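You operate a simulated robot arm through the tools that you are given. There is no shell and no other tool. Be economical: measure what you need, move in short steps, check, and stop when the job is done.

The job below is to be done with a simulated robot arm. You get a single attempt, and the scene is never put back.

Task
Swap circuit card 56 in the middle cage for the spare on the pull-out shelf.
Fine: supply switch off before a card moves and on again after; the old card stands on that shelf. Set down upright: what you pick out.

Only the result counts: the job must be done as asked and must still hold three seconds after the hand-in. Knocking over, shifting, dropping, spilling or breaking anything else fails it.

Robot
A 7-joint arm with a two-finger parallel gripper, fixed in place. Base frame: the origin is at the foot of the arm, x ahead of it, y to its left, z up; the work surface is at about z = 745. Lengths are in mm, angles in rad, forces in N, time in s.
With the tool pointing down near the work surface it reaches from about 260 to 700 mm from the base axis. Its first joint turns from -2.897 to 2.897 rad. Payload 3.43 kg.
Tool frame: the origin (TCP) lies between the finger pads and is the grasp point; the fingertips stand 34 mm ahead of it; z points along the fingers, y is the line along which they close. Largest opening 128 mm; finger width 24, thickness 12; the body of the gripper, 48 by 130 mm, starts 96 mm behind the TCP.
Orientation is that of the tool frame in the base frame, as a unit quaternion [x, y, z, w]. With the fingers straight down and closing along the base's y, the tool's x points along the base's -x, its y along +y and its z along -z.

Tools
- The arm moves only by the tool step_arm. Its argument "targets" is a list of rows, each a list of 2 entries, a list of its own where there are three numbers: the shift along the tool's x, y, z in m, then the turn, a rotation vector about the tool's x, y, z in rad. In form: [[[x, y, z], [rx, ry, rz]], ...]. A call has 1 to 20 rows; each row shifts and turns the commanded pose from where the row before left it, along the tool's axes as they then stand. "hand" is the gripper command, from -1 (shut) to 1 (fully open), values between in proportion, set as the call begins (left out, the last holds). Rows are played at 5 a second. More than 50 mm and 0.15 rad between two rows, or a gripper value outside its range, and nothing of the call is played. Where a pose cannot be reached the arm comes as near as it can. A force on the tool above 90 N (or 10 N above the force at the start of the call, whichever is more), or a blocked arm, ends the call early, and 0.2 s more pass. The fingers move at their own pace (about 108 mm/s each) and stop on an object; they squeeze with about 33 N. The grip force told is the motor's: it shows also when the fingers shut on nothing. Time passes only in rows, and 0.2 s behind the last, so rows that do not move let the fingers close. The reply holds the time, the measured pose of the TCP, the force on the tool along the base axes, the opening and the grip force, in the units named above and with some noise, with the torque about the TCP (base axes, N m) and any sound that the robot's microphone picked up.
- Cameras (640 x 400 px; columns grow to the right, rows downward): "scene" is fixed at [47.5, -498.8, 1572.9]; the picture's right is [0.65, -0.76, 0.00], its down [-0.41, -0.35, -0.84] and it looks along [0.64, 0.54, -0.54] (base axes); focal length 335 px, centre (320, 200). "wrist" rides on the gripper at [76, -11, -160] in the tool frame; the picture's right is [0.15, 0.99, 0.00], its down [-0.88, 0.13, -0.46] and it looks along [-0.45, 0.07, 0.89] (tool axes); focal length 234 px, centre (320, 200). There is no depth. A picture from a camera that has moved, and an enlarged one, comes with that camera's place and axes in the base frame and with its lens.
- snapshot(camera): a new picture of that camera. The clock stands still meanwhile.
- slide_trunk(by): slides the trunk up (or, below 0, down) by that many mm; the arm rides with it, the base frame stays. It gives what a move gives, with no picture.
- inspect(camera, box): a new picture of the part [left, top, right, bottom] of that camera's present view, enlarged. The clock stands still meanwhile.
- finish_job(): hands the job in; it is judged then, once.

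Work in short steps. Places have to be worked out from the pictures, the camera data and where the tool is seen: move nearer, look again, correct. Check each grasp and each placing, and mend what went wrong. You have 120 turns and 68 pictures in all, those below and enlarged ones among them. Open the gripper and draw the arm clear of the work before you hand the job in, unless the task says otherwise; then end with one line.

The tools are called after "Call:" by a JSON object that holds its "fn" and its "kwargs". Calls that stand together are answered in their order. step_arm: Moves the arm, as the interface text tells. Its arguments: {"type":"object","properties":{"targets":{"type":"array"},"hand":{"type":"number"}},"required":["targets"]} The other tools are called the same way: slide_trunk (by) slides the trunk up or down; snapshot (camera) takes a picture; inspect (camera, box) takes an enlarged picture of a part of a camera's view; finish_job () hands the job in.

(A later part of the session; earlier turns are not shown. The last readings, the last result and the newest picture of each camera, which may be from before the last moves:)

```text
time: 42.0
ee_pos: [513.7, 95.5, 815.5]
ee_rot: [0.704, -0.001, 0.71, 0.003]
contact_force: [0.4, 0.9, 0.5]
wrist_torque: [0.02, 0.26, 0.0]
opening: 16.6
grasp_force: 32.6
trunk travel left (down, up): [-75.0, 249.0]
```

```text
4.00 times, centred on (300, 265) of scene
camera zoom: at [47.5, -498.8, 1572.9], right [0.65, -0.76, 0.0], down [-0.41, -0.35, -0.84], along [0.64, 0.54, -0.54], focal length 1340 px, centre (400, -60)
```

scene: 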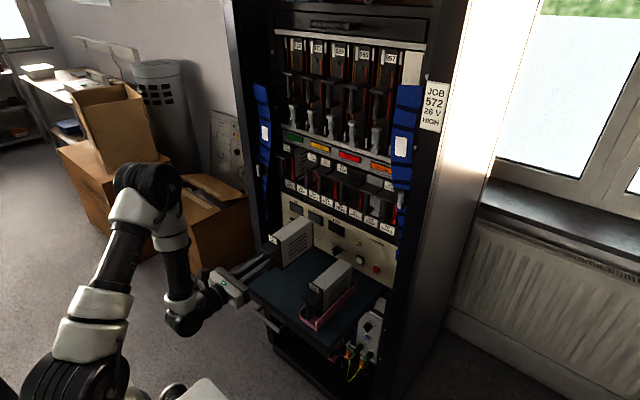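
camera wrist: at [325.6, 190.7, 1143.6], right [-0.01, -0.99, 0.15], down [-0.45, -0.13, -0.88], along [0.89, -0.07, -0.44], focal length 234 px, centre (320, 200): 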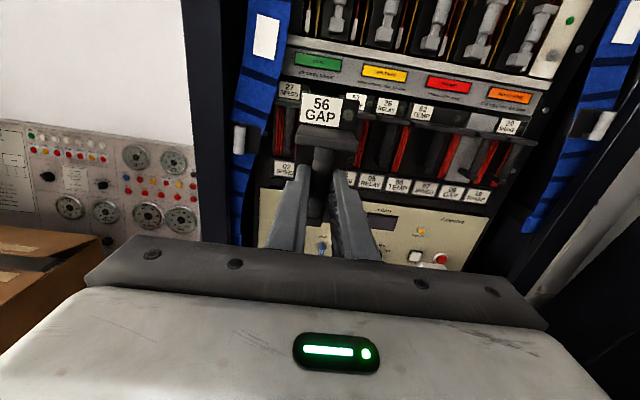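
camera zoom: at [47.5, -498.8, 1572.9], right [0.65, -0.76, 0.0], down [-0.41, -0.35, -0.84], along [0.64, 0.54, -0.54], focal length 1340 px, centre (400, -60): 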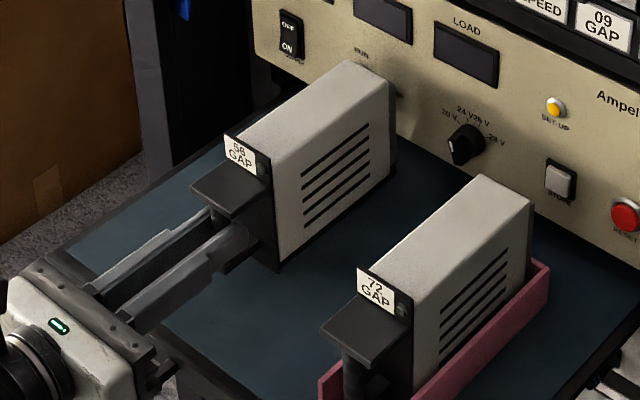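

Placement spot is free. Lowering in small steps until I feel the shelf.

Call:
{"fn": "step_arm", "kwargs": {"targets": [[[-0.004, 0, 0], [0, 0, 0]], [[-0.004, 0, 0], [0, 0, 0]], [[-0.004, 0, 0], [0, 0, 0]], [[-0.004, 0, 0], [0, 0, 0]], [[-0.003, 0, 0], [0, 0, 0]]]}}

Call:
{"fn": "inspect", "kwargs": {"camera": "scene", "box": [230, 215, 330, 290]}}

```text
time: 43.2
ee_pos: [515.0, 95.5, 800.0]
ee_rot: [0.702, -0.002, 0.712, 0.003]
contact_force: [-2.7, -0.1, 22.1]
wrist_torque: [0.05, -1.11, 0.02]
opening: 16.9
grasp_force: 33.9
trunk travel left (down, up): [-75.0, 249.0]
```

```text
5.33 times, centred on (280, 252) of scene
camera zoom: at [47.5, -498.8, 1572.9], right [0.65, -0.76, 0.0], down [-0.41, -0.35, -0.84], along [0.64, 0.54, -0.54], focal length 1786 px, centre (533, -80)
```

zoom: 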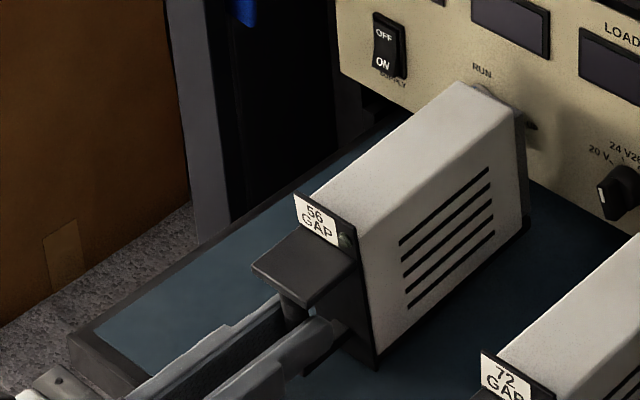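

Contact with 22 N at z=800: it stands on the shelf. I relax the downward push, open the fingers and check it stays put.

Call:
{"fn": "step_arm", "kwargs": {"targets": [[[0.002, 0, 0], [0, 0, 0]], [[0, 0, 0], [0, 0, 0]]]}}

Call:
{"fn": "step_arm", "kwargs": {"targets": [[[0, 0, 0], [0, 0, 0]], [[0, 0, 0], [0, 0, 0]]], "hand": -0.5}}

Call:
{"fn": "step_arm", "kwargs": {"targets": [[[0, 0, -0.02], [0, 0, 0]], [[0, 0, -0.03], [0, 0, 0]], [[0, 0, -0.03], [0, 0, 0]]]}}

Call:
{"fn": "snapshot", "kwargs": {"camera": "scene"}}

Call:
{"fn": "snapshot", "kwargs": {"camera": "wrist"}}

```text
time: 43.8
ee_pos: [515.1, 95.3, 798.7]
ee_rot: [0.703, -0.001, 0.711, 0.004]
contact_force: [2.5, 0.7, 14.2]
wrist_torque: [0.12, -0.89, 0.03]
opening: 16.5
grasp_force: 33.4
trunk travel left (down, up): [-75.0, 249.0]
```

```text
time: 44.4
ee_pos: [514.6, 95.4, 798.1]
ee_rot: [0.705, 0.0, 0.709, 0.002]
contact_force: [0.2, -0.2, 0.6]
wrist_torque: [-0.04, 0.01, 0.0]
opening: 32.0
grasp_force: 0.0
trunk travel left (down, up): [-75.0, 249.0]
```

```text
time: 45.2
ee_pos: [434.6, 96.9, 800.5]
ee_rot: [0.704, -0.001, 0.711, 0.003]
contact_force: [0.3, 0.1, 0.3]
wrist_torque: [0.02, 0.01, 0.05]
opening: 31.7
grasp_force: 0.0
trunk travel left (down, up): [-75.0, 249.0]
```

```text
27 pictures are left
```

scene: 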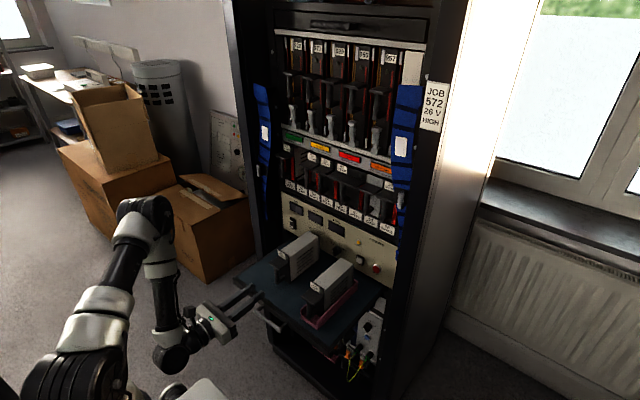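

```text
26 pictures are left
camera wrist: at [274.2, 109.2, 872.9], right [-0.01, -0.99, 0.15], down [-0.45, -0.13, -0.88], along [0.89, -0.07, -0.44], focal length 234 px, centre (320, 200)
```

wrist: 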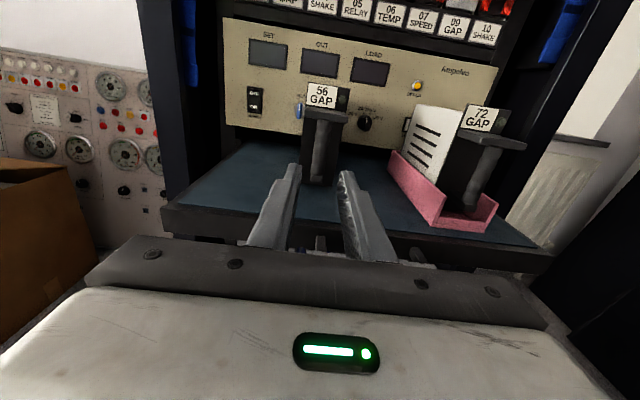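

Card 56 stands upright on the shelf. I move across in front of the spare (y≈−70), a little higher, for a close look.

Call:
{"fn": "step_arm", "kwargs": {"targets": [[[0.01, 0.033, 0], [0, 0, 0]], [[0.01, 0.033, 0], [0, 0, 0]], [[0.0, 0.033, 0], [0, 0, 0]], [[0, 0.033, 0], [0, 0, 0]], [[0, 0.033, 0], [0, 0, 0]]]}}

Call:
{"fn": "snapshot", "kwargs": {"camera": "wrist"}}

```text
time: 46.4
ee_pos: [442.8, -67.6, 806.3]
ee_rot: [0.704, -0.001, 0.71, 0.003]
contact_force: [0.1, 0.1, -0.7]
wrist_torque: [0.01, 0.04, 0.01]
opening: 32.3
grasp_force: 0.0
out of reach, approached as far as the arm can: row 2
trunk travel left (down, up): [-75.0, 249.0]
```

```text
25 pictures are left
camera wrist: at [283.2, -54.3, 880.7], right [-0.01, -0.99, 0.15], down [-0.45, -0.13, -0.88], along [0.89, -0.07, -0.44], focal length 234 px, centre (320, 200)
```

wrist: 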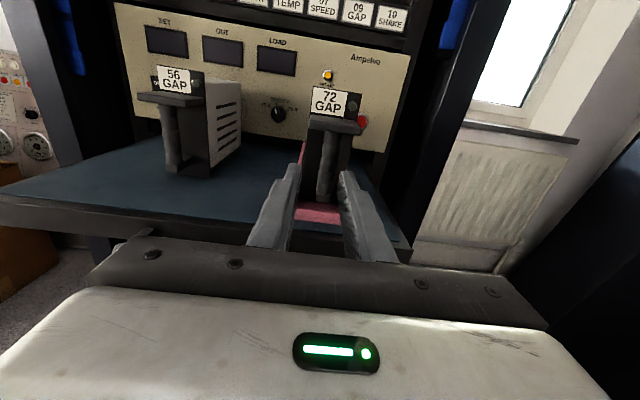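

Call:
{"fn": "inspect", "kwargs": {"camera": "wrist", "box": [270, 70, 390, 250]}}

Call:
{"fn": "inspect", "kwargs": {"camera": "scene", "box": [260, 225, 372, 335]}}

```text
2.22 times, centred on (330, 160) of wrist
camera zoom: at [283.2, -54.3, 880.7], right [-0.01, -0.99, 0.15], down [-0.45, -0.13, -0.88], along [0.89, -0.07, -0.44], focal length 520 px, centre (298, 289)
```

zoom: 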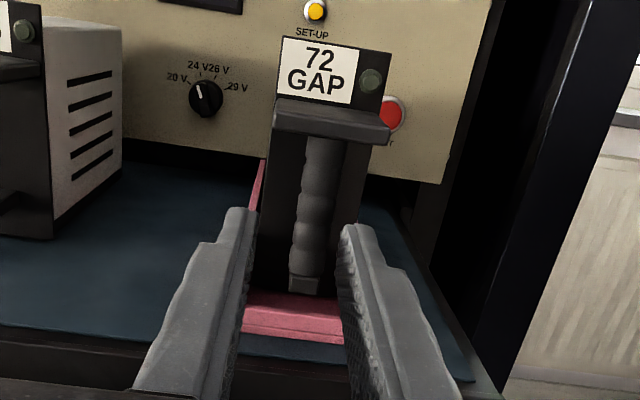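

```text
3.64 times, centred on (316, 280) of scene
camera zoom: at [47.5, -498.8, 1572.9], right [0.65, -0.76, 0.0], down [-0.41, -0.35, -0.84], along [0.64, 0.54, -0.54], focal length 1218 px, centre (334, -91)
```

zoom: 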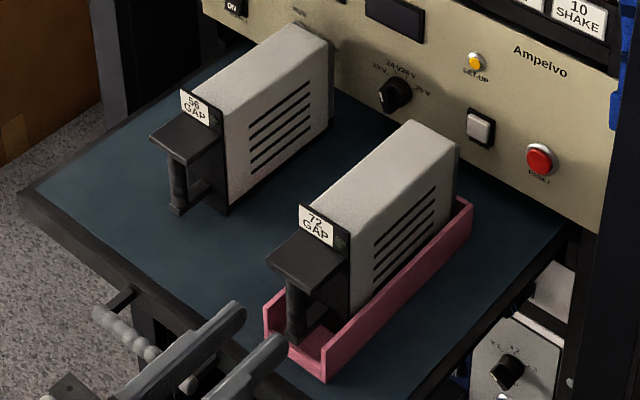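

The spare's bar comes out at about (498, −73), centre z≈806; tray and card are square to the rack. I shift right 5.5 mm and advance to x≈482 around the bar.

Call:
{"fn": "step_arm", "kwargs": {"targets": [[[0, 0.0055, 0], [0, 0, 0]], [[0, 0, 0.014], [0, 0, 0]], [[0, 0, 0.014], [0, 0, 0]], [[0, 0, 0.012], [0, 0, 0]]]}}

Call:
{"fn": "inspect", "kwargs": {"camera": "wrist", "box": [260, 70, 380, 220]}}

Call:
{"fn": "inspect", "kwargs": {"camera": "scene", "box": [260, 255, 360, 335]}}

```text
time: 47.4
ee_pos: [483.5, -72.8, 805.6]
ee_rot: [0.704, -0.001, 0.71, 0.004]
contact_force: [-1.0, 0.3, -0.2]
wrist_torque: [-0.04, -0.02, 0.04]
opening: 32.0
grasp_force: 0.1
trunk travel left (down, up): [-75.0, 249.0]
```

```text
2.67 times, centred on (320, 145) of wrist
camera zoom: at [324.1, -59.9, 880.1], right [-0.01, -0.99, 0.15], down [-0.45, -0.13, -0.88], along [0.89, -0.07, -0.44], focal length 624 px, centre (320, 347)
```

zoom: 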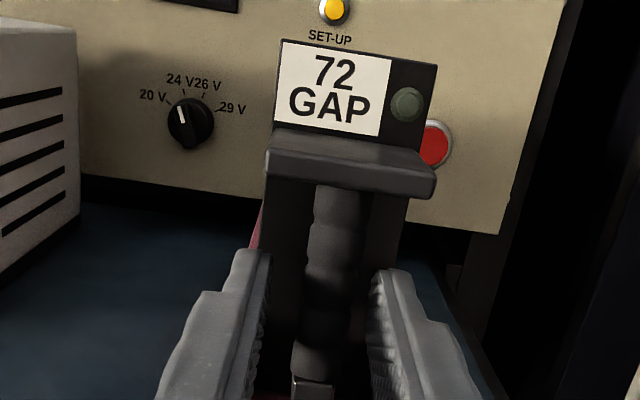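

```text
5.00 times, centred on (310, 295) of scene
camera zoom: at [47.5, -498.8, 1572.9], right [0.65, -0.76, 0.0], down [-0.41, -0.35, -0.84], along [0.64, 0.54, -0.54], focal length 1674 px, centre (370, -275)
```

zoom: 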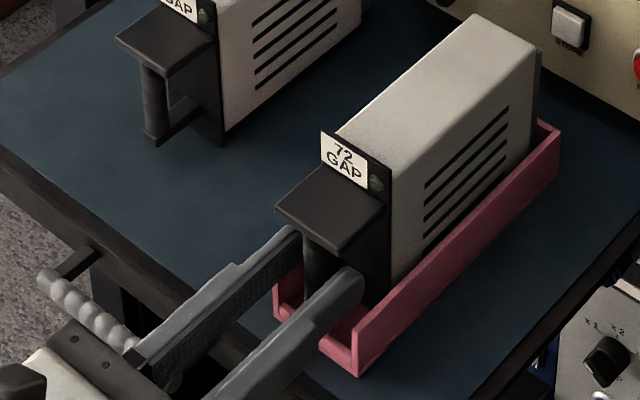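

Comparing with the grasp view of card 56: I'm about 6.5 mm too low and 4 mm too far left relative to the handle. I correct that and close.

Call:
{"fn": "step_arm", "kwargs": {"targets": [[[0.0065, 0.004, -0.002], [0, 0, 0]], [[0, 0, 0], [0, 0, 0]]]}}

Call:
{"fn": "step_arm", "kwargs": {"targets": [[[0, 0, 0], [0, 0, 0]], [[0, 0, 0], [0, 0, 0]], [[0, 0, 0], [0, 0, 0]]], "hand": -1}}

Call:
{"fn": "inspect", "kwargs": {"camera": "wrist", "box": [270, 80, 370, 200]}}

```text
time: 48.0
ee_pos: [481.9, -77.5, 813.5]
ee_rot: [0.704, -0.001, 0.71, 0.003]
contact_force: [0.4, -0.5, 0.7]
wrist_torque: [0.02, -0.01, 0.01]
opening: 31.8
grasp_force: 0.1
trunk travel left (down, up): [-75.0, 249.0]
```

```text
time: 48.8
ee_pos: [482.9, -76.3, 813.1]
ee_rot: [0.704, -0.002, 0.71, 0.004]
contact_force: [-0.4, 0.1, 0.8]
wrist_torque: [0.09, -0.08, 0.13]
opening: 16.3
grasp_force: 32.4
trunk travel left (down, up): [-75.0, 249.0]
```

```text
3.33 times, centred on (320, 140) of wrist
camera zoom: at [322.0, -63.8, 886.6], right [-0.01, -0.99, 0.15], down [-0.45, -0.13, -0.88], along [0.89, -0.07, -0.44], focal length 781 px, centre (320, 400)
```

zoom: 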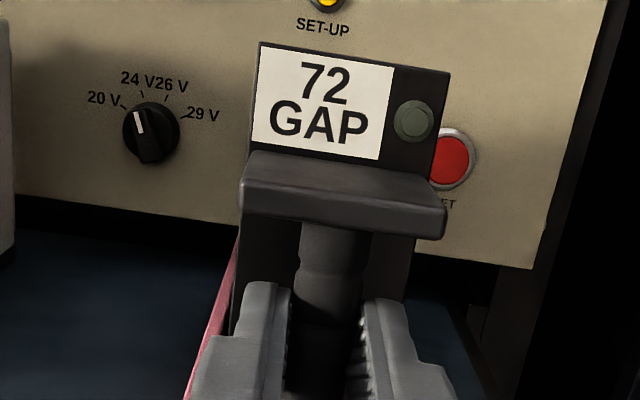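

The grip matches the card-56 grasp almost exactly (same ledge position in view). I lift the spare straight up out of the tray.

Call:
{"fn": "step_arm", "kwargs": {"targets": [[[0.008, 0, 0], [0, 0, 0]], [[0.012, 0, 0], [0, 0, 0]], [[0.02, 0, 0], [0, 0, 0]], [[0.03, 0, 0], [0, 0, 0]], [[0.03, 0, 0], [0, 0, 0]]]}}

Call:
{"fn": "snapshot", "kwargs": {"camera": "scene"}}

```text
time: 50.0
ee_pos: [504.8, -85.6, 899.9]
ee_rot: [0.704, -0.001, 0.71, 0.004]
contact_force: [0.1, -0.4, -2.3]
wrist_torque: [0.0, 0.24, 0.02]
opening: 16.6
grasp_force: 33.2
out of reach, approached as far as the arm can: row 4, 5
trunk travel left (down, up): [-75.0, 249.0]
```

```text
19 pictures are left
```

scene: 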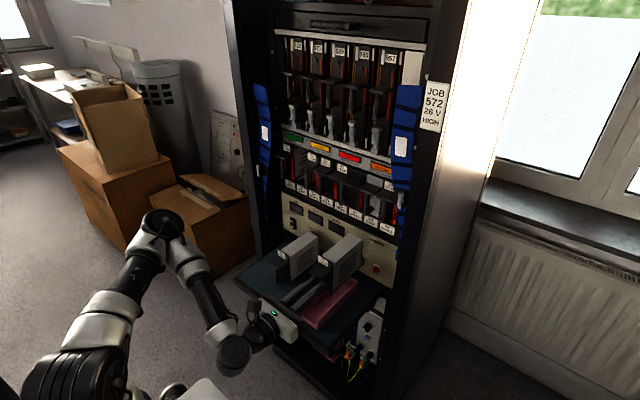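

The spare is out of the tray; the arm was near a joint limit and drifted forward slightly. I ease left and back at this height (staying short of card 56), then raise with the trunk.

Call:
{"fn": "step_arm", "kwargs": {"targets": [[[0, -0.02, 0], [0, 0, 0]], [[0, -0.02, -0.005], [0, 0, 0]], [[0, -0.02, -0.01], [0, 0, 0]], [[0, 0, -0.01], [0, 0, 0]]]}}

```text
time: 51.0
ee_pos: [507.9, -28.4, 884.3]
ee_rot: [0.704, -0.001, 0.71, 0.003]
contact_force: [-0.3, 0.1, -2.6]
wrist_torque: [0.01, 0.28, 0.01]
opening: 16.7
grasp_force: 33.3
out of reach, approached as far as the arm can: row 1, 2, 3, 4
trunk travel left (down, up): [-75.0, 249.0]
```

At (508, −28, 884). I raise the trunk 80 mm, putting the card bottom above card 56 but still below the cage handles.

Call:
{"fn": "slide_trunk", "kwargs": {"by": 80}}

Call:
{"fn": "snapshot", "kwargs": {"camera": "scene"}}

```text
time: 52.2
ee_pos: [508.9, -28.4, 963.3]
ee_rot: [0.703, 0.0, 0.711, 0.003]
contact_force: [0.5, -0.2, -2.6]
wrist_torque: [-0.02, 0.27, -0.02]
opening: 16.4
grasp_force: 33.1
trunk travel left (down, up): [-155.0, 169.0]
```

```text
18 pictures are left
```

scene: 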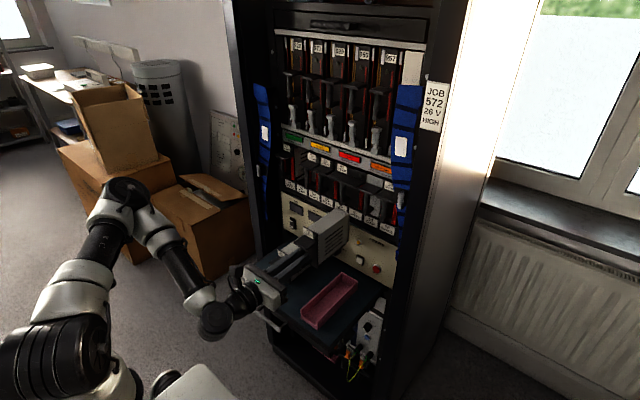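

Clear. Moving left in steps, watching for drift.

Call:
{"fn": "step_arm", "kwargs": {"targets": [[[0, -0.025, 0], [0, 0, 0]], [[0, -0.025, 0], [0, 0, 0]], [[0, -0.025, 0], [0, 0, 0]], [[0, -0.025, 0], [0, 0, 0]]]}}

```text
time: 53.2
ee_pos: [510.2, 70.5, 964.0]
ee_rot: [0.704, -0.001, 0.71, 0.003]
contact_force: [0.5, -0.8, -2.3]
wrist_torque: [0.0, 0.26, -0.01]
opening: 16.4
grasp_force: 33.2
trunk travel left (down, up): [-155.0, 169.0]
```

No drift. Continue left and pull back towards x≈485.

Call:
{"fn": "step_arm", "kwargs": {"targets": [[[0, -0.025, 0], [0, 0, 0]], [[0, -0.025, -0.005], [0, 0, 0]], [[0, -0.025, -0.01], [0, 0, 0]], [[0, -0.03, -0.01], [0, 0, 0]]]}}

```text
time: 54.2
ee_pos: [483.6, 176.0, 963.3]
ee_rot: [0.703, 0.0, 0.711, 0.003]
contact_force: [0.7, -0.3, -2.4]
wrist_torque: [-0.03, 0.27, 0.01]
opening: 16.2
grasp_force: 33.4
trunk travel left (down, up): [-155.0, 169.0]
```

On target laterally. I raise the trunk 108 mm to slot height.

Call:
{"fn": "slide_trunk", "kwargs": {"by": 108}}

Call:
{"fn": "inspect", "kwargs": {"camera": "scene", "box": [200, 110, 360, 210]}}

```text
time: 55.6
ee_pos: [485.0, 175.6, 1071.0]
ee_rot: [0.704, 0.0, 0.711, 0.002]
contact_force: [-0.6, 0.7, -2.1]
wrist_torque: [0.0, 0.27, 0.02]
opening: 16.5
grasp_force: 32.6
trunk travel left (down, up): [-263.0, 61.0]
```

```text
4.00 times, centred on (280, 160) of scene
camera zoom: at [47.5, -498.8, 1572.9], right [0.65, -0.76, 0.0], down [-0.41, -0.35, -0.84], along [0.64, 0.54, -0.54], focal length 1340 px, centre (480, 360)
```

zoom: 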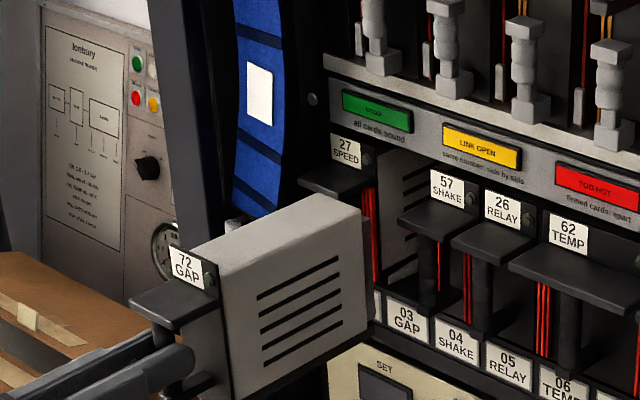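

The spare's pose matches card 56's at the same place on its way out. I nudge 1 mm up and begin inserting slowly.

Call:
{"fn": "step_arm", "kwargs": {"targets": [[[0.001, 0, 0.015], [0, 0, 0]], [[0, 0, 0.015], [0, 0, 0]], [[0, 0, 0.008], [0, 0, 0]], [[0, 0, 0.008], [0, 0, 0]], [[0, 0, 0.008], [0, 0, 0]]]}}

Call:
{"fn": "inspect", "kwargs": {"camera": "scene", "box": [220, 120, 332, 190]}}

```text
time: 56.8
ee_pos: [539.2, 175.0, 1072.1]
ee_rot: [0.705, -0.002, 0.71, 0.004]
contact_force: [0.3, -0.7, -2.7]
wrist_torque: [0.0, 0.27, 0.01]
opening: 16.6
grasp_force: 33.2
trunk travel left (down, up): [-263.0, 61.0]
```

```text
5.71 times, centred on (276, 155) of scene
camera zoom: at [47.5, -498.8, 1572.9], right [0.65, -0.76, 0.0], down [-0.41, -0.35, -0.84], along [0.64, 0.54, -0.54], focal length 1914 px, centre (571, 457)
```

zoom: 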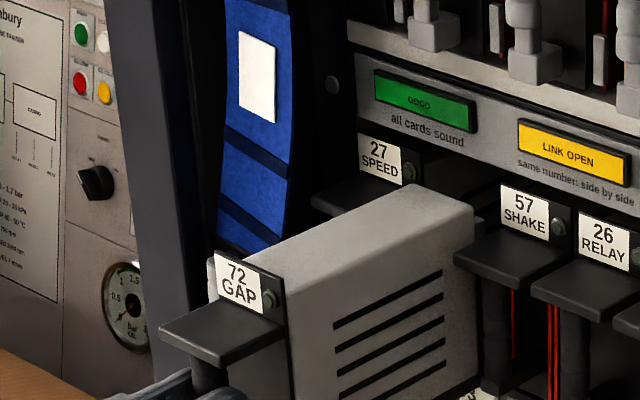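

No contact; the rear is lined up with the opening. Continuing slowly.

Call:
{"fn": "step_arm", "kwargs": {"targets": [[[0, 0, 0.006], [0, 0, 0]], [[0, 0, 0.006], [0, 0, 0]], [[0, 0, 0.006], [0, 0, 0]], [[0, 0, 0.006], [0, 0, 0]]]}}

```text
time: 57.8
ee_pos: [561.8, 174.3, 1076.0]
ee_rot: [0.702, -0.001, 0.712, 0.002]
contact_force: [-23.7, -0.6, 7.4]
wrist_torque: [0.07, -0.15, 0.11]
opening: 16.5
grasp_force: 32.8
trunk travel left (down, up): [-263.0, 61.0]
```

Resistance of 24 N and the tool is being lifted, so the rear is catching the lower lip. I look closely.

Call:
{"fn": "inspect", "kwargs": {"camera": "scene", "box": [265, 145, 335, 190]}}

```text
8.89 times, centred on (300, 168) of scene
camera zoom: at [47.5, -498.8, 1572.9], right [0.65, -0.76, 0.0], down [-0.41, -0.35, -0.84], along [0.64, 0.54, -0.54], focal length 2977 px, centre (498, 489)
```

zoom: 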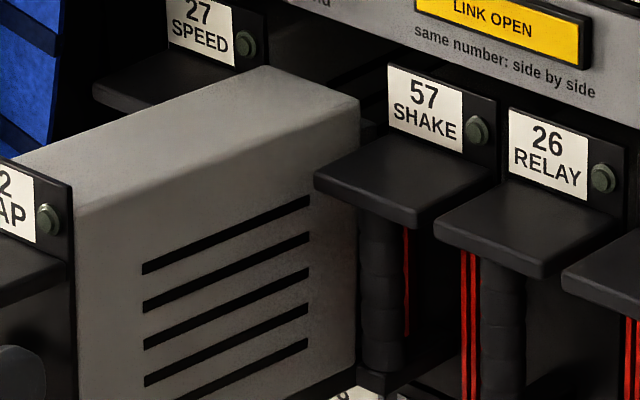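

The lateral fit looks right; the rear bottom is just low. I back off, raise 4 mm and try again gently.

Call:
{"fn": "step_arm", "kwargs": {"targets": [[[0, 0, -0.01], [0, 0, 0]], [[0.004, 0, 0], [0, 0, 0]], [[0, 0, 0.005], [0, 0, 0]], [[0, 0, 0.005], [0, 0, 0]], [[0, 0, 0.005], [0, 0, 0]]]}}

```text
time: 59.0
ee_pos: [566.1, 175.7, 1078.7]
ee_rot: [0.702, -0.002, 0.712, 0.003]
contact_force: [-25.0, 0.1, 6.4]
wrist_torque: [0.06, 0.11, 0.06]
opening: 16.7
grasp_force: 33.0
trunk travel left (down, up): [-263.0, 61.0]
```

Still 25 N. I back off slightly, add a small nose-up pitch (the card droops a little in the grip) and 2 mm more height, then try again.

Call:
{"fn": "step_arm", "kwargs": {"targets": [[[0, 0, -0.012], [0, 0, 0]], [[0.002, 0, 0], [0, 0.015, 0]], [[0, 0, 0], [0, 0, 0]]]}}

Call:
{"fn": "step_arm", "kwargs": {"targets": [[[0, 0, 0.005], [0, 0, 0]], [[0, 0, 0.004], [0, 0, 0]], [[0, 0, 0.004], [0, 0, 0]]]}}

```text
time: 59.8
ee_pos: [555.6, 175.1, 1078.9]
ee_rot: [0.699, -0.001, 0.715, 0.003]
contact_force: [-0.9, 0.7, -2.3]
wrist_torque: [0.0, 0.21, -0.01]
opening: 16.4
grasp_force: 33.1
trunk travel left (down, up): [-263.0, 61.0]
```

```text
time: 60.6
ee_pos: [566.0, 175.4, 1080.6]
ee_rot: [0.697, -0.001, 0.717, 0.003]
contact_force: [-22.6, -2.2, 4.3]
wrist_torque: [-0.02, 0.48, 0.01]
opening: 17.0
grasp_force: 33.1
trunk travel left (down, up): [-263.0, 61.0]
```

Still catching at the bottom rear (torques put the contact about 58 mm below the grip, at the far end). I take a close look at the rear lower edge.

Call:
{"fn": "inspect", "kwargs": {"camera": "scene", "box": [262, 140, 326, 204]}}

```text
6.25 times, centred on (294, 172) of scene
camera zoom: at [47.5, -498.8, 1572.9], right [0.65, -0.76, 0.0], down [-0.41, -0.35, -0.84], along [0.64, 0.54, -0.54], focal length 2093 px, centre (482, 375)
```

zoom: 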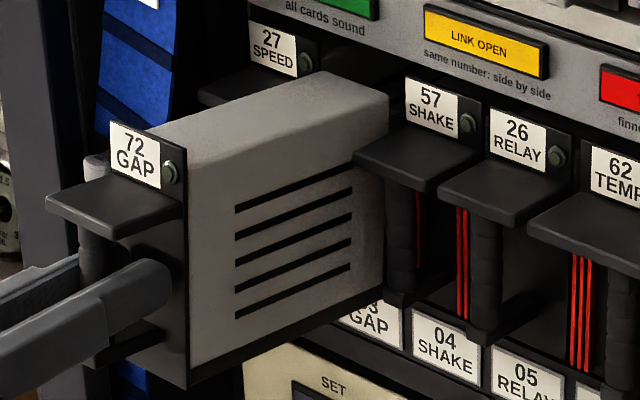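

Comparing pictures: the card was held about 4 mm lower than card 56 had been, caught the sill, and has now rotated about 6° nose-down in the grip. I back off, pitch the tool up to level the card, and look again.

Call:
{"fn": "step_arm", "kwargs": {"targets": [[[0, 0, -0.02], [0, 0, 0]], [[0, 0, -0.01], [0, 0, 0]], [[-0.003, 0, 0], [0, 0.05, 0]], [[-0.004, 0, 0], [0, 0.05, 0]], [[0, 0, 0], [0, 0, 0]]]}}

Call:
{"fn": "inspect", "kwargs": {"camera": "scene", "box": [220, 120, 332, 190]}}

```text
time: 61.8
ee_pos: [539.2, 175.6, 1072.0]
ee_rot: [0.662, -0.001, 0.75, 0.003]
contact_force: [0.0, 0.3, -3.0]
wrist_torque: [0.01, 0.23, -0.01]
opening: 16.7
grasp_force: 32.9
trunk travel left (down, up): [-263.0, 61.0]
```

```text
5.71 times, centred on (276, 155) of scene
camera zoom: at [47.5, -498.8, 1572.9], right [0.65, -0.76, 0.0], down [-0.41, -0.35, -0.84], along [0.64, 0.54, -0.54], focal length 1914 px, centre (571, 457)
```

zoom: 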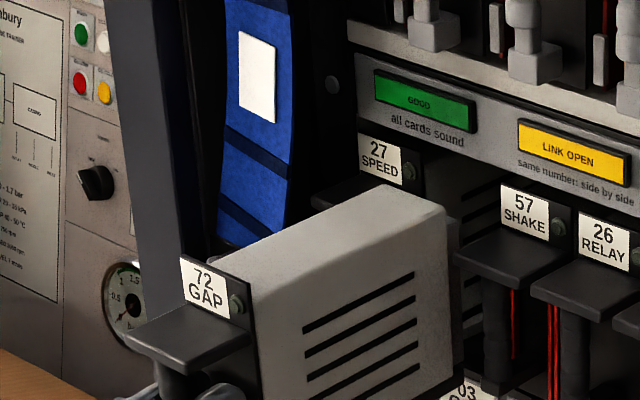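

The card is level again and body height now matches card 56's in the slot; it has slid back in the grip until the fingertips bear on its plate, which is good for pushing. I advance along base x.

Call:
{"fn": "step_arm", "kwargs": {"targets": [[[-0.0012, 0, 0.0099], [0, 0, 0]], [[-0.0012, 0, 0.0099], [0, 0, 0]], [[-0.0007, 0, 0.006], [0, 0, 0]], [[-0.0007, 0, 0.006], [0, 0, 0]]]}}

```text
time: 62.8
ee_pos: [570.7, 175.4, 1071.7]
ee_rot: [0.661, 0.0, 0.75, 0.003]
contact_force: [0.1, 0.9, -2.7]
wrist_torque: [0.03, 0.19, 0.02]
opening: 16.3
grasp_force: 32.9
trunk travel left (down, up): [-263.0, 61.0]
```

Call:
{"fn": "step_arm", "kwargs": {"targets": [[[-0.0006, 0, 0.005], [0, 0, 0]], [[-0.0006, 0, 0.005], [0, 0, 0]], [[-0.0005, 0, 0.004], [0, 0, 0]], [[-0.0005, 0, 0.004], [0, 0, 0]]]}}

```text
time: 63.8
ee_pos: [589.7, 173.9, 1071.9]
ee_rot: [0.662, 0.001, 0.749, 0.002]
contact_force: [0.4, -0.6, -3.0]
wrist_torque: [0.01, 0.22, -0.01]
opening: 16.4
grasp_force: 32.5
trunk travel left (down, up): [-263.0, 61.0]
```

Past the previous contact point with no force: it is entering. Continuing.

Call:
{"fn": "step_arm", "kwargs": {"targets": [[[-0.0008, -0.001, 0.006], [0, 0, 0]], [[-0.0007, 0, 0.006], [0, 0, 0]], [[-0.0007, 0, 0.006], [0, 0, 0]], [[-0.0007, 0, 0.006], [0, 0, 0]]]}}

Call:
{"fn": "inspect", "kwargs": {"camera": "scene", "box": [240, 130, 352, 200]}}

```text
time: 64.8
ee_pos: [613.5, 174.0, 1071.1]
ee_rot: [0.662, -0.001, 0.75, 0.004]
contact_force: [-0.2, -0.7, -2.9]
wrist_torque: [0.01, 0.22, 0.0]
opening: 16.4
grasp_force: 33.1
trunk travel left (down, up): [-263.0, 61.0]
```

```text
5.71 times, centred on (296, 165) of scene
camera zoom: at [47.5, -498.8, 1572.9], right [0.65, -0.76, 0.0], down [-0.41, -0.35, -0.84], along [0.64, 0.54, -0.54], focal length 1914 px, centre (457, 400)
```

zoom: 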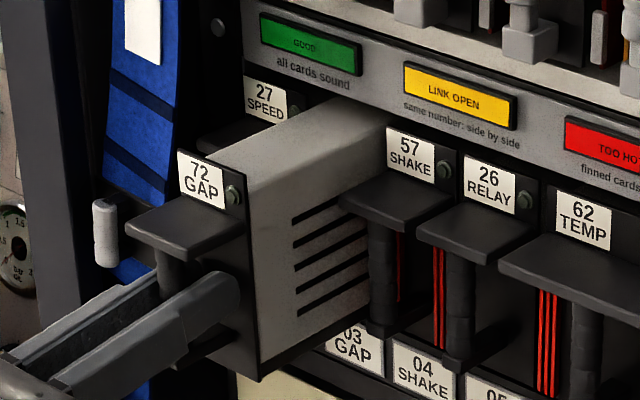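

The spare is well inside the slot with no side force. Continuing inward.

Call:
{"fn": "step_arm", "kwargs": {"targets": [[[-0.001, -0.001, 0.008], [0, 0, 0]], [[-0.001, 0, 0.008], [0, 0, 0]], [[-0.001, 0, 0.008], [0, 0, 0]], [[-0.001, 0, 0.008], [0, 0, 0]], [[-0.001, 0, 0.008], [0, 0, 0]], [[-0.001, 0, 0.008], [0, 0, 0]]]}}

```text
time: 66.2
ee_pos: [662.7, 176.4, 1072.2]
ee_rot: [0.662, 0.0, 0.75, 0.003]
contact_force: [0.2, 0.3, -1.9]
wrist_torque: [-0.03, 0.24, -0.04]
opening: 16.5
grasp_force: 33.2
trunk travel left (down, up): [-263.0, 61.0]
```

Call:
{"fn": "step_arm", "kwargs": {"targets": [[[-0.001, 0, 0.008], [0, 0, 0]], [[-0.001, 0, 0.008], [0, 0, 0]], [[-0.0007, 0, 0.006], [0, 0, 0]], [[-0.0006, 0, 0.005], [0, 0, 0]], [[-0.0006, 0, 0.005], [0, 0, 0]]]}}

Call:
{"fn": "inspect", "kwargs": {"camera": "scene", "box": [264, 140, 344, 190]}}

```text
time: 67.4
ee_pos: [693.6, 176.1, 1071.2]
ee_rot: [0.662, -0.001, 0.75, 0.003]
contact_force: [1.0, 0.1, -3.0]
wrist_torque: [0.0, 0.22, -0.01]
opening: 16.6
grasp_force: 32.8
trunk travel left (down, up): [-263.0, 61.0]
```

```text
8.00 times, centred on (304, 165) of scene
camera zoom: at [47.5, -498.8, 1572.9], right [0.65, -0.76, 0.0], down [-0.41, -0.35, -0.84], along [0.64, 0.54, -0.54], focal length 2679 px, centre (448, 480)
```

zoom: 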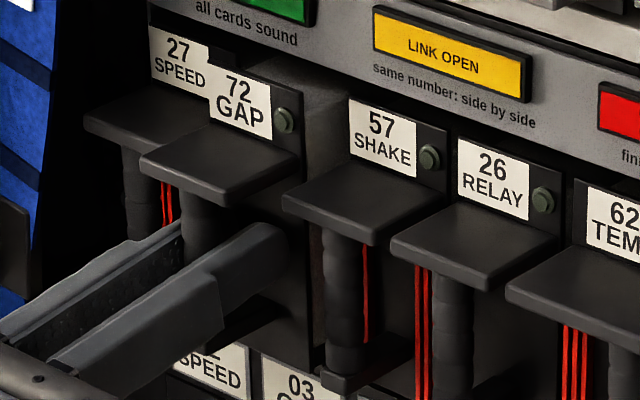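

Compared with card 56's seated picture, the spare still has ~22 mm to go and sits about 6 mm high at the front. I lower it gently, watching for floor contact.

Call:
{"fn": "step_arm", "kwargs": {"targets": [[[-0.002, 0, 0], [0, 0, 0]], [[-0.002, 0, 0], [0, 0, 0]]]}}

```text
time: 68.0
ee_pos: [695.7, 175.5, 1067.4]
ee_rot: [0.662, -0.001, 0.749, 0.004]
contact_force: [0.0, 0.6, -3.2]
wrist_torque: [0.03, 0.22, 0.02]
opening: 16.4
grasp_force: 33.2
trunk travel left (down, up): [-263.0, 61.0]
```

Call:
{"fn": "step_arm", "kwargs": {"targets": [[[-0.002, 0, -0.0003], [0, 0, 0]], [[-0.001, 0, 0], [0, 0, 0]]]}}

```text
time: 68.6
ee_pos: [694.8, 176.1, 1066.5]
ee_rot: [0.66, 0.0, 0.751, 0.002]
contact_force: [-0.9, 0.5, 6.5]
wrist_torque: [0.14, -0.26, 0.0]
opening: 16.4
grasp_force: 33.0
trunk travel left (down, up): [-263.0, 61.0]
```

Floor contact (9 N up, near the sill): the card is now resting at floor height. I ease 1 mm up and push on towards the seat.

Call:
{"fn": "step_arm", "kwargs": {"targets": [[[0.001, 0, 0], [0, 0, 0]], [[-0.0006, 0, 0.005], [0, 0, 0]], [[-0.0006, 0, 0.005], [0, 0, 0]], [[-0.0005, 0, 0.004], [0, 0, 0]]]}}

```text
time: 69.6
ee_pos: [708.0, 176.2, 1067.0]
ee_rot: [0.661, -0.001, 0.75, 0.003]
contact_force: [-4.8, 0.2, 10.0]
wrist_torque: [0.14, -0.06, 0.07]
opening: 16.5
grasp_force: 33.5
trunk travel left (down, up): [-263.0, 61.0]
```

Call:
{"fn": "step_arm", "kwargs": {"targets": [[[0.0002, 0, 0.003], [0, 0, 0]], [[-0.0003, 0, 0.003], [0, 0, 0]], [[-0.0003, 0, 0.003], [0, 0, 0]]]}}

Call:
{"fn": "inspect", "kwargs": {"camera": "scene", "box": [264, 140, 344, 190]}}

```text
time: 70.4
ee_pos: [714.5, 176.0, 1067.0]
ee_rot: [0.661, -0.001, 0.75, 0.004]
contact_force: [-26.5, -1.1, 7.0]
wrist_torque: [0.12, -0.04, 0.13]
opening: 16.7
grasp_force: 32.9
trunk travel left (down, up): [-263.0, 61.0]
```

```text
8.00 times, centred on (304, 165) of scene
camera zoom: at [47.5, -498.8, 1572.9], right [0.65, -0.76, 0.0], down [-0.41, -0.35, -0.84], along [0.64, 0.54, -0.54], focal length 2679 px, centre (448, 480)
```

zoom: 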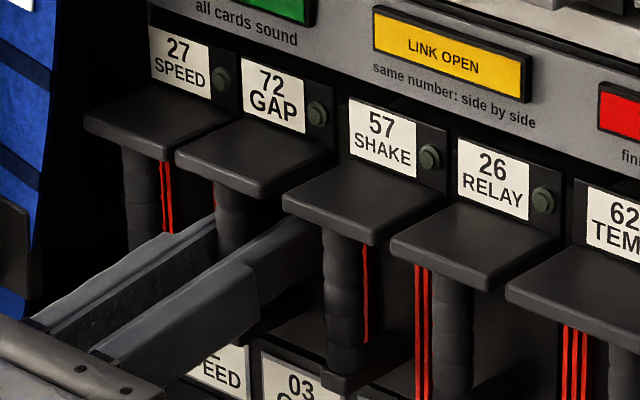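

Nearly seated: the label is about 3 mm short of card 56's old position, with 26 N of connector resistance. I push a few more millimetres.

Call:
{"fn": "step_arm", "kwargs": {"targets": [[[-0.0003, 0, 0.002], [0, 0, 0]], [[-0.0003, 0, 0.002], [0, 0, 0]], [[0, 0, 0], [0, 0, 0]]]}}

Call:
{"fn": "inspect", "kwargs": {"camera": "scene", "box": [264, 140, 344, 190]}}

```text
time: 71.2
ee_pos: [715.7, 175.7, 1068.7]
ee_rot: [0.661, -0.001, 0.75, 0.004]
contact_force: [-69.9, -3.9, 5.5]
wrist_torque: [0.24, 0.97, 0.57]
opening: 16.5
grasp_force: 32.6
trunk travel left (down, up): [-263.0, 61.0]
```

```text
8.00 times, centred on (304, 165) of scene
camera zoom: at [47.5, -498.8, 1572.9], right [0.65, -0.76, 0.0], down [-0.41, -0.35, -0.84], along [0.64, 0.54, -0.54], focal length 2679 px, centre (448, 480)
```

zoom: 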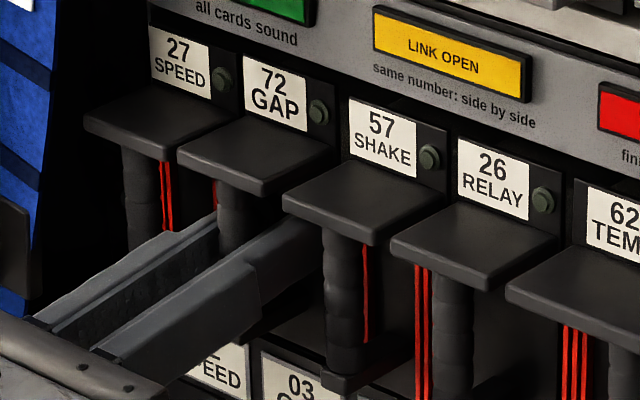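

70 N: it's against its stop, held about 1–2 mm high by the grip. I relax the push, open the fingers to 30 mm and let it settle.

Call:
{"fn": "step_arm", "kwargs": {"targets": [[[0, 0, -0.003], [0, 0, 0]], [[0, 0, 0], [0, 0, 0]]]}}

Call:
{"fn": "step_arm", "kwargs": {"targets": [[[0, 0, 0], [0, 0, 0]], [[0, 0, 0], [0, 0, 0]], [[0, 0, 0], [0, 0, 0]]], "hand": -0.53}}

Call:
{"fn": "inspect", "kwargs": {"camera": "scene", "box": [264, 140, 344, 190]}}

```text
time: 71.8
ee_pos: [715.4, 176.2, 1067.6]
ee_rot: [0.661, -0.001, 0.75, 0.004]
contact_force: [-47.3, -1.9, 1.9]
wrist_torque: [0.0, 1.41, 0.68]
opening: 16.8
grasp_force: 33.3
trunk travel left (down, up): [-263.0, 61.0]
```

```text
time: 72.6
ee_pos: [715.2, 173.6, 1067.9]
ee_rot: [0.661, -0.001, 0.751, 0.005]
contact_force: [-47.5, -5.1, -0.5]
wrist_torque: [-0.08, 0.44, 0.03]
opening: 19.5
grasp_force: 0.1
trunk travel left (down, up): [-263.0, 61.0]
```

```text
8.00 times, centred on (304, 165) of scene
camera zoom: at [47.5, -498.8, 1572.9], right [0.65, -0.76, 0.0], down [-0.41, -0.35, -0.84], along [0.64, 0.54, -0.54], focal length 2679 px, centre (448, 480)
```

zoom: 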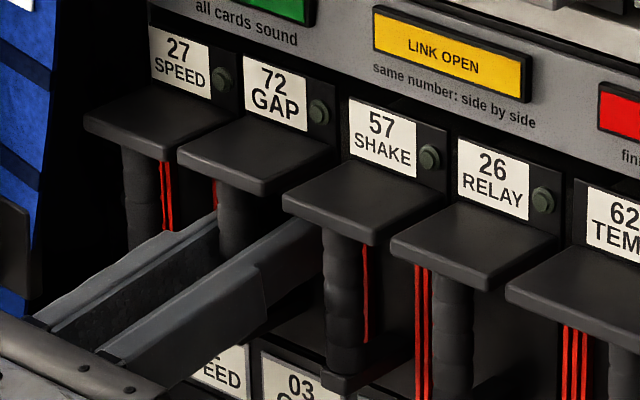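

The fingers only opened to 19.5 with the tips still pressed on the plate. I back off a few mm so they can open.

Call:
{"fn": "step_arm", "kwargs": {"targets": [[[0.0004, 0, -0.003], [0, 0, 0]], [[0.0004, 0, -0.003], [0, 0, 0]], [[0.0004, 0, -0.003], [0, 0, 0]], [[0, 0, 0], [0, 0, 0]]]}}

```text
time: 73.6
ee_pos: [709.9, 176.0, 1066.8]
ee_rot: [0.661, 0.0, 0.751, 0.003]
contact_force: [0.0, 0.1, 0.8]
wrist_torque: [0.0, 0.03, 0.0]
opening: 29.9
grasp_force: 0.0
trunk travel left (down, up): [-263.0, 61.0]
```

Free. I withdraw straight back and level the tool.

Call:
{"fn": "step_arm", "kwargs": {"targets": [[[0.002, 0, -0.015], [0, 0, 0]], [[0.002, 0, -0.02], [0, 0, 0]], [[0.003, 0, -0.025], [0, 0, 0]], [[0.003, 0, -0.025], [0, 0, 0]], [[0, 0, -0.02], [0, -0.058, 0]], [[0, 0, -0.01], [0, -0.058, 0]]]}}

Call:
{"fn": "snapshot", "kwargs": {"camera": "wrist"}}

```text
time: 75.0
ee_pos: [594.9, 177.0, 1062.0]
ee_rot: [0.704, -0.002, 0.71, 0.004]
contact_force: [-0.4, 0.0, -0.1]
wrist_torque: [-0.02, 0.0, 0.0]
opening: 30.3
grasp_force: 0.1
trunk travel left (down, up): [-263.0, 61.0]
```

```text
7 pictures are left
camera wrist: at [434.1, 189.7, 1136.3], right [-0.01, -0.99, 0.15], down [-0.45, -0.13, -0.88], along [0.89, -0.07, -0.44], focal length 234 px, centre (320, 200)
```

wrist: 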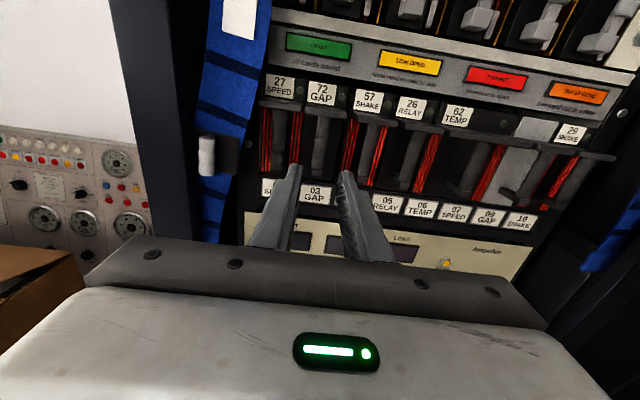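

Call:
{"fn": "inspect", "kwargs": {"camera": "scene", "box": [264, 140, 344, 190]}}

```text
8.00 times, centred on (304, 165) of scene
camera zoom: at [47.5, -498.8, 1572.9], right [0.65, -0.76, 0.0], down [-0.41, -0.35, -0.84], along [0.64, 0.54, -0.54], focal length 2679 px, centre (448, 480)
```

zoom: 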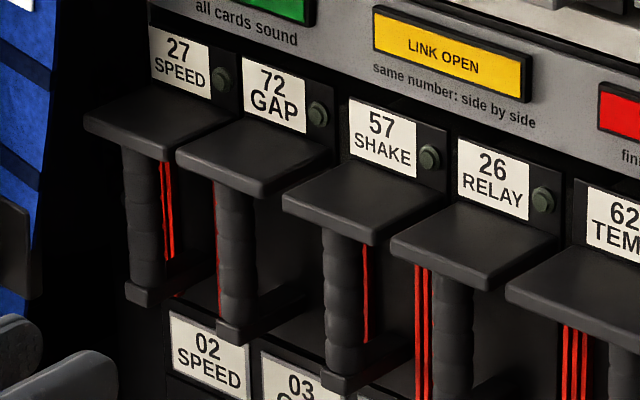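

The spare looks seated within 2–3 mm of card 56's old place. To be sure, I press on the handle bar with closed fingers before powering up.

Call:
{"fn": "step_arm", "kwargs": {"targets": [[[0.004, 0, 0], [0, 0, 0]], [[0, 0, 0], [0, 0, 0]], [[0, 0, 0.02], [0, 0, 0]], [[0, 0, 0.02], [0, 0, 0]], [[0, 0, 0.015], [0, 0, 0]]], "hand": -1}}

Call:
{"fn": "step_arm", "kwargs": {"targets": [[[0, 0, 0.005], [0, 0, 0]], [[0, 0, 0.005], [0, 0, 0]], [[0, 0, 0.005], [0, 0, 0]]]}}

```text
time: 76.2
ee_pos: [648.9, 177.4, 1067.5]
ee_rot: [0.704, -0.001, 0.71, 0.004]
contact_force: [0.3, 0.5, 0.0]
wrist_torque: [0.01, -0.05, 0.0]
opening: 0.4
grasp_force: 33.3
trunk travel left (down, up): [-263.0, 61.0]
```

```text
time: 77.0
ee_pos: [663.5, 176.8, 1067.1]
ee_rot: [0.704, -0.001, 0.71, 0.003]
contact_force: [0.0, -0.6, 0.8]
wrist_torque: [0.01, 0.01, 0.02]
opening: 0.0
grasp_force: 32.7
trunk travel left (down, up): [-263.0, 61.0]
```

Call:
{"fn": "step_arm", "kwargs": {"targets": [[[0, 0, 0.003], [0, 0, 0]], [[0, 0, 0.003], [0, 0, 0]], [[0, 0, 0.003], [0, 0, 0]]]}}

```text
time: 77.8
ee_pos: [673.7, 177.7, 1067.6]
ee_rot: [0.704, -0.002, 0.71, 0.004]
contact_force: [-0.3, -0.4, 1.0]
wrist_torque: [-0.02, 0.0, 0.02]
opening: 0.0
grasp_force: 32.8
trunk travel left (down, up): [-263.0, 61.0]
```

Call:
{"fn": "step_arm", "kwargs": {"targets": [[[0, 0, 0.003], [0, 0, 0]], [[0, 0, 0.003], [0, 0, 0]], [[0, 0, 0.003], [0, 0, 0]]]}}

```text
time: 78.6
ee_pos: [677.2, 175.7, 1068.4]
ee_rot: [0.704, 0.0, 0.71, 0.003]
contact_force: [-51.7, -7.0, 2.0]
wrist_torque: [0.05, 0.32, -0.21]
opening: 0.1
grasp_force: 33.5
trunk travel left (down, up): [-263.0, 61.0]
```

Firm resistance of 52 N at once. A touch more to confirm it does not move.

Call:
{"fn": "step_arm", "kwargs": {"targets": [[[0, 0, 0.0015], [0, 0, 0]], [[0, 0, 0.001], [0, 0, 0]], [[0, 0, 0], [0, 0, 0]]]}}

```text
time: 79.4
ee_pos: [677.1, 175.5, 1068.7]
ee_rot: [0.705, 0.001, 0.71, 0.004]
contact_force: [-74.3, -4.8, -0.5]
wrist_torque: [0.53, 0.38, -0.13]
opening: 0.0
grasp_force: 33.3
trunk travel left (down, up): [-263.0, 61.0]
```

It's solid against its stop. I back off to the earlier viewing pose to compare its face with the neighbours.

Call:
{"fn": "step_arm", "kwargs": {"targets": [[[0, 0, -0.015], [0, 0, 0]], [[0.0035, 0.002, -0.027], [0, 0, 0]], [[0, 0, 0], [0, 0, 0]]]}}

Call:
{"fn": "inspect", "kwargs": {"camera": "wrist", "box": [270, 80, 370, 200]}}

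```text
time: 80.2
ee_pos: [643.3, 173.1, 1071.8]
ee_rot: [0.703, -0.002, 0.711, 0.004]
contact_force: [0.5, -0.6, 0.3]
wrist_torque: [-0.03, 0.0, -0.01]
opening: 0.0
grasp_force: 32.7
trunk travel left (down, up): [-263.0, 61.0]
```

```text
3.33 times, centred on (320, 140) of wrist
camera zoom: at [483.3, 186.9, 1144.5], right [-0.01, -0.99, 0.15], down [-0.45, -0.13, -0.89], along [0.89, -0.07, -0.44], focal length 781 px, centre (320, 400)
```

zoom: 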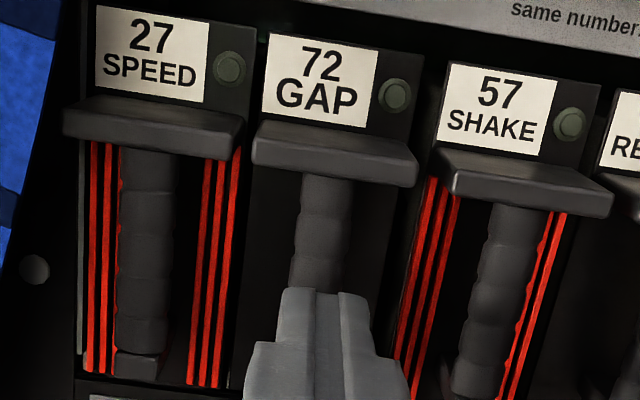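

Depth and height match the neighbours; it only sits about 3 mm left of card 56's centre line. I regrip at y≈175.6 to centre it gently.

Call:
{"fn": "step_arm", "kwargs": {"targets": [[[0, -0.003, -0.01], [0, 0, 0]], [[0, 0, 0], [0, 0, 0]], [[0, 0, 0.02], [0, 0, 0]], [[0, 0, 0.02], [0, 0, 0]], [[0, 0, 0.02], [0, 0, 0]]], "hand": -0.53}}

Call:
{"fn": "step_arm", "kwargs": {"targets": [[[0, 0, 0], [0, 0, 0]], [[0, 0, 0], [0, 0, 0]], [[0, 0, 0], [0, 0, 0]]], "hand": -1}}

```text
time: 81.4
ee_pos: [693.6, 177.0, 1070.5]
ee_rot: [0.703, 0.0, 0.711, 0.003]
contact_force: [-0.4, -0.4, 0.3]
wrist_torque: [0.01, 0.0, -0.01]
opening: 30.3
grasp_force: 0.0
trunk travel left (down, up): [-263.0, 61.0]
```

```text
time: 82.2
ee_pos: [694.1, 176.6, 1071.3]
ee_rot: [0.703, -0.001, 0.711, 0.004]
contact_force: [0.2, -0.7, 0.7]
wrist_torque: [0.04, 0.01, -0.02]
opening: 16.6
grasp_force: 32.3
trunk travel left (down, up): [-263.0, 61.0]
```

Closed on it with no side force at y≈176.6, so it is centred. A slight press in, then open and withdraw.

Call:
{"fn": "step_arm", "kwargs": {"targets": [[[0, 0.001, 0.002], [0, 0, 0]], [[0, 0, 0], [0, 0, 0]]]}}

Call:
{"fn": "step_arm", "kwargs": {"targets": [[[0, 0, 0], [0, 0, 0]], [[0, 0, 0], [0, 0, 0]]], "hand": -0.53}}

Call:
{"fn": "step_arm", "kwargs": {"targets": [[[0, 0, -0.02], [0, 0, 0]], [[0, 0, -0.03], [0, 0, 0]], [[0, 0, -0.04], [0, 0, 0]], [[0, 0, -0.04], [0, 0, 0]]]}}

```text
time: 82.8
ee_pos: [694.1, 176.4, 1071.8]
ee_rot: [0.704, -0.001, 0.71, 0.004]
contact_force: [-14.9, -0.6, -0.9]
wrist_torque: [0.06, -0.28, 0.08]
opening: 16.3
grasp_force: 33.0
trunk travel left (down, up): [-263.0, 61.0]
```

```text
time: 83.4
ee_pos: [693.5, 174.9, 1071.0]
ee_rot: [0.704, -0.001, 0.71, 0.003]
contact_force: [-0.7, -0.3, 0.1]
wrist_torque: [0.02, -0.01, 0.02]
opening: 30.5
grasp_force: 0.0
trunk travel left (down, up): [-263.0, 61.0]
```

```text
time: 84.4
ee_pos: [565.5, 176.1, 1071.2]
ee_rot: [0.704, -0.001, 0.711, 0.004]
contact_force: [0.6, 0.2, -0.2]
wrist_torque: [-0.03, -0.05, -0.01]
opening: 30.0
grasp_force: 0.0
trunk travel left (down, up): [-263.0, 61.0]
```

Now to switch the supply on: I move to y≈221 with the hand closed and lower the trunk 200 mm.

Call:
{"fn": "step_arm", "kwargs": {"targets": [[[0, -0.015, 0], [0, 0, 0]], [[0, -0.015, 0], [0, 0, 0]], [[0, -0.015, 0], [0, 0, 0]]], "hand": -1}}

Call:
{"fn": "slide_trunk", "kwargs": {"by": -200}}

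```text
time: 85.2
ee_pos: [565.2, 221.7, 1069.8]
ee_rot: [0.704, -0.001, 0.71, 0.003]
contact_force: [-0.5, -0.1, 0.3]
wrist_torque: [0.0, -0.04, 0.02]
opening: 0.0
grasp_force: 33.3
trunk travel left (down, up): [-263.0, 61.0]
```

```text
time: 87.3
ee_pos: [565.5, 222.1, 869.5]
ee_rot: [0.704, -0.001, 0.711, 0.003]
contact_force: [0.3, -0.1, -0.5]
wrist_torque: [0.0, -0.02, 0.0]
opening: 0.0
grasp_force: 33.1
trunk travel left (down, up): [-63.0, 261.0]
```

Now down to z≈814 (the ON half) and forward to just short of the switch (tip ≈ 720).

Call:
{"fn": "step_arm", "kwargs": {"targets": [[[-0.02, 0, 0], [0, 0, 0]], [[-0.02, 0, 0], [0, 0, 0]], [[-0.0155, 0, 0], [0, 0, 0]], [[0, 0.001, 0.03], [0, 0, 0]], [[0, 0, 0.03], [0, 0, 0]], [[0, 0, 0.03], [0, 0, 0]], [[0, 0, 0.03], [0, 0, 0]]]}}

Call:
{"fn": "inspect", "kwargs": {"camera": "scene", "box": [260, 185, 340, 235]}}

```text
time: 89.0
ee_pos: [685.3, 219.3, 815.1]
ee_rot: [0.704, -0.002, 0.711, 0.004]
contact_force: [-1.0, -0.3, -0.3]
wrist_torque: [-0.01, 0.04, -0.03]
opening: 0.0
grasp_force: 32.9
trunk travel left (down, up): [-63.0, 261.0]
```

```text
8.00 times, centred on (300, 210) of scene
camera zoom: at [47.5, -498.8, 1572.9], right [0.65, -0.76, 0.0], down [-0.41, -0.35, -0.84], along [0.64, 0.54, -0.54], focal length 2679 px, centre (480, 120)
```

zoom: 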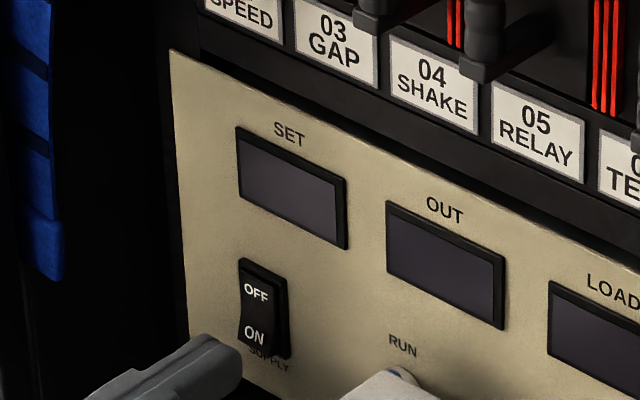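

The tip is on line with the ON half. Advancing in small steps.

Call:
{"fn": "step_arm", "kwargs": {"targets": [[[0, -0.002, 0.004], [0, 0, 0]], [[0, 0, 0.004], [0, 0, 0]], [[0, 0, 0.004], [0, 0, 0]], [[0, 0, 0.003], [0, 0, 0]]]}}

Call:
{"fn": "step_arm", "kwargs": {"targets": [[[0, 0, 0.002], [0, 0, 0]], [[0, 0, 0.002], [0, 0, 0]]]}}

Call:
{"fn": "step_arm", "kwargs": {"targets": [[[0, 0, 0.002], [0, 0, 0]], [[0, 0, 0.0015], [0, 0, 0]]]}}

```text
time: 90.0
ee_pos: [701.6, 222.0, 815.4]
ee_rot: [0.704, -0.001, 0.71, 0.004]
contact_force: [0.8, -0.1, -0.6]
wrist_torque: [0.03, 0.0, 0.01]
opening: 0.0
grasp_force: 32.9
trunk travel left (down, up): [-63.0, 261.0]
```

```text
time: 90.5
ee_pos: [704.8, 223.2, 814.8]
ee_rot: [0.704, -0.002, 0.71, 0.004]
contact_force: [-5.2, -0.9, -1.5]
wrist_torque: [0.11, -0.02, 0.0]
opening: 0.0
grasp_force: 33.2
trunk travel left (down, up): [-63.0, 261.0]
```

```text
time: 91.2
ee_pos: [703.5, 220.9, 814.5]
ee_rot: [0.705, -0.001, 0.709, 0.003]
contact_force: [-56.8, -7.8, 0.1]
wrist_torque: [0.42, -0.73, -0.19]
opening: 0.1
grasp_force: 33.0
trunk travel left (down, up): [-63.0, 261.0]
```

56 N, against the stop — likely switched. I withdraw and check the displays, lamps and cards in one view.

Call:
{"fn": "step_arm", "kwargs": {"targets": [[[0, 0, -0.02], [0, 0, 0]], [[0, 0, -0.04], [0, 0, 0]], [[0, 0, -0.04], [0, 0, 0]], [[0, 0, -0.04], [0, 0, 0]], [[0.03, 0, -0.02], [0, 0, 0]], [[0.03, 0, 0], [0, 0, 0]]]}}

Call:
{"fn": "inspect", "kwargs": {"camera": "scene", "box": [250, 130, 410, 230]}}

```text
time: 92.5
ee_pos: [547.5, 221.9, 872.7]
ee_rot: [0.704, -0.001, 0.71, 0.004]
contact_force: [-0.1, 1.0, -0.3]
wrist_torque: [0.04, -0.01, -0.01]
opening: 0.0
grasp_force: 32.5
trunk travel left (down, up): [-63.0, 261.0]
```

```text
4.00 times, centred on (330, 180) of scene
camera zoom: at [47.5, -498.8, 1572.9], right [0.65, -0.76, 0.0], down [-0.41, -0.35, -0.84], along [0.64, 0.54, -0.54], focal length 1340 px, centre (280, 280)
```

zoom: 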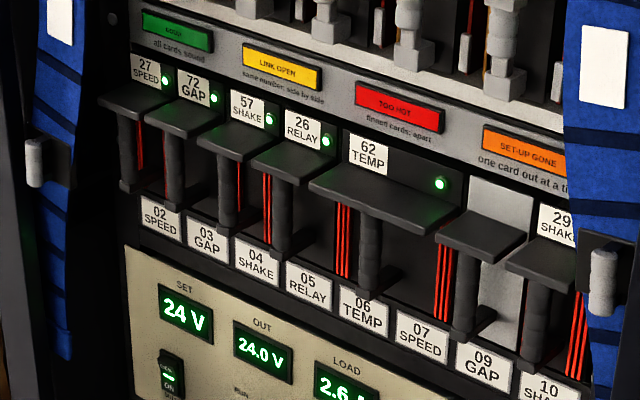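

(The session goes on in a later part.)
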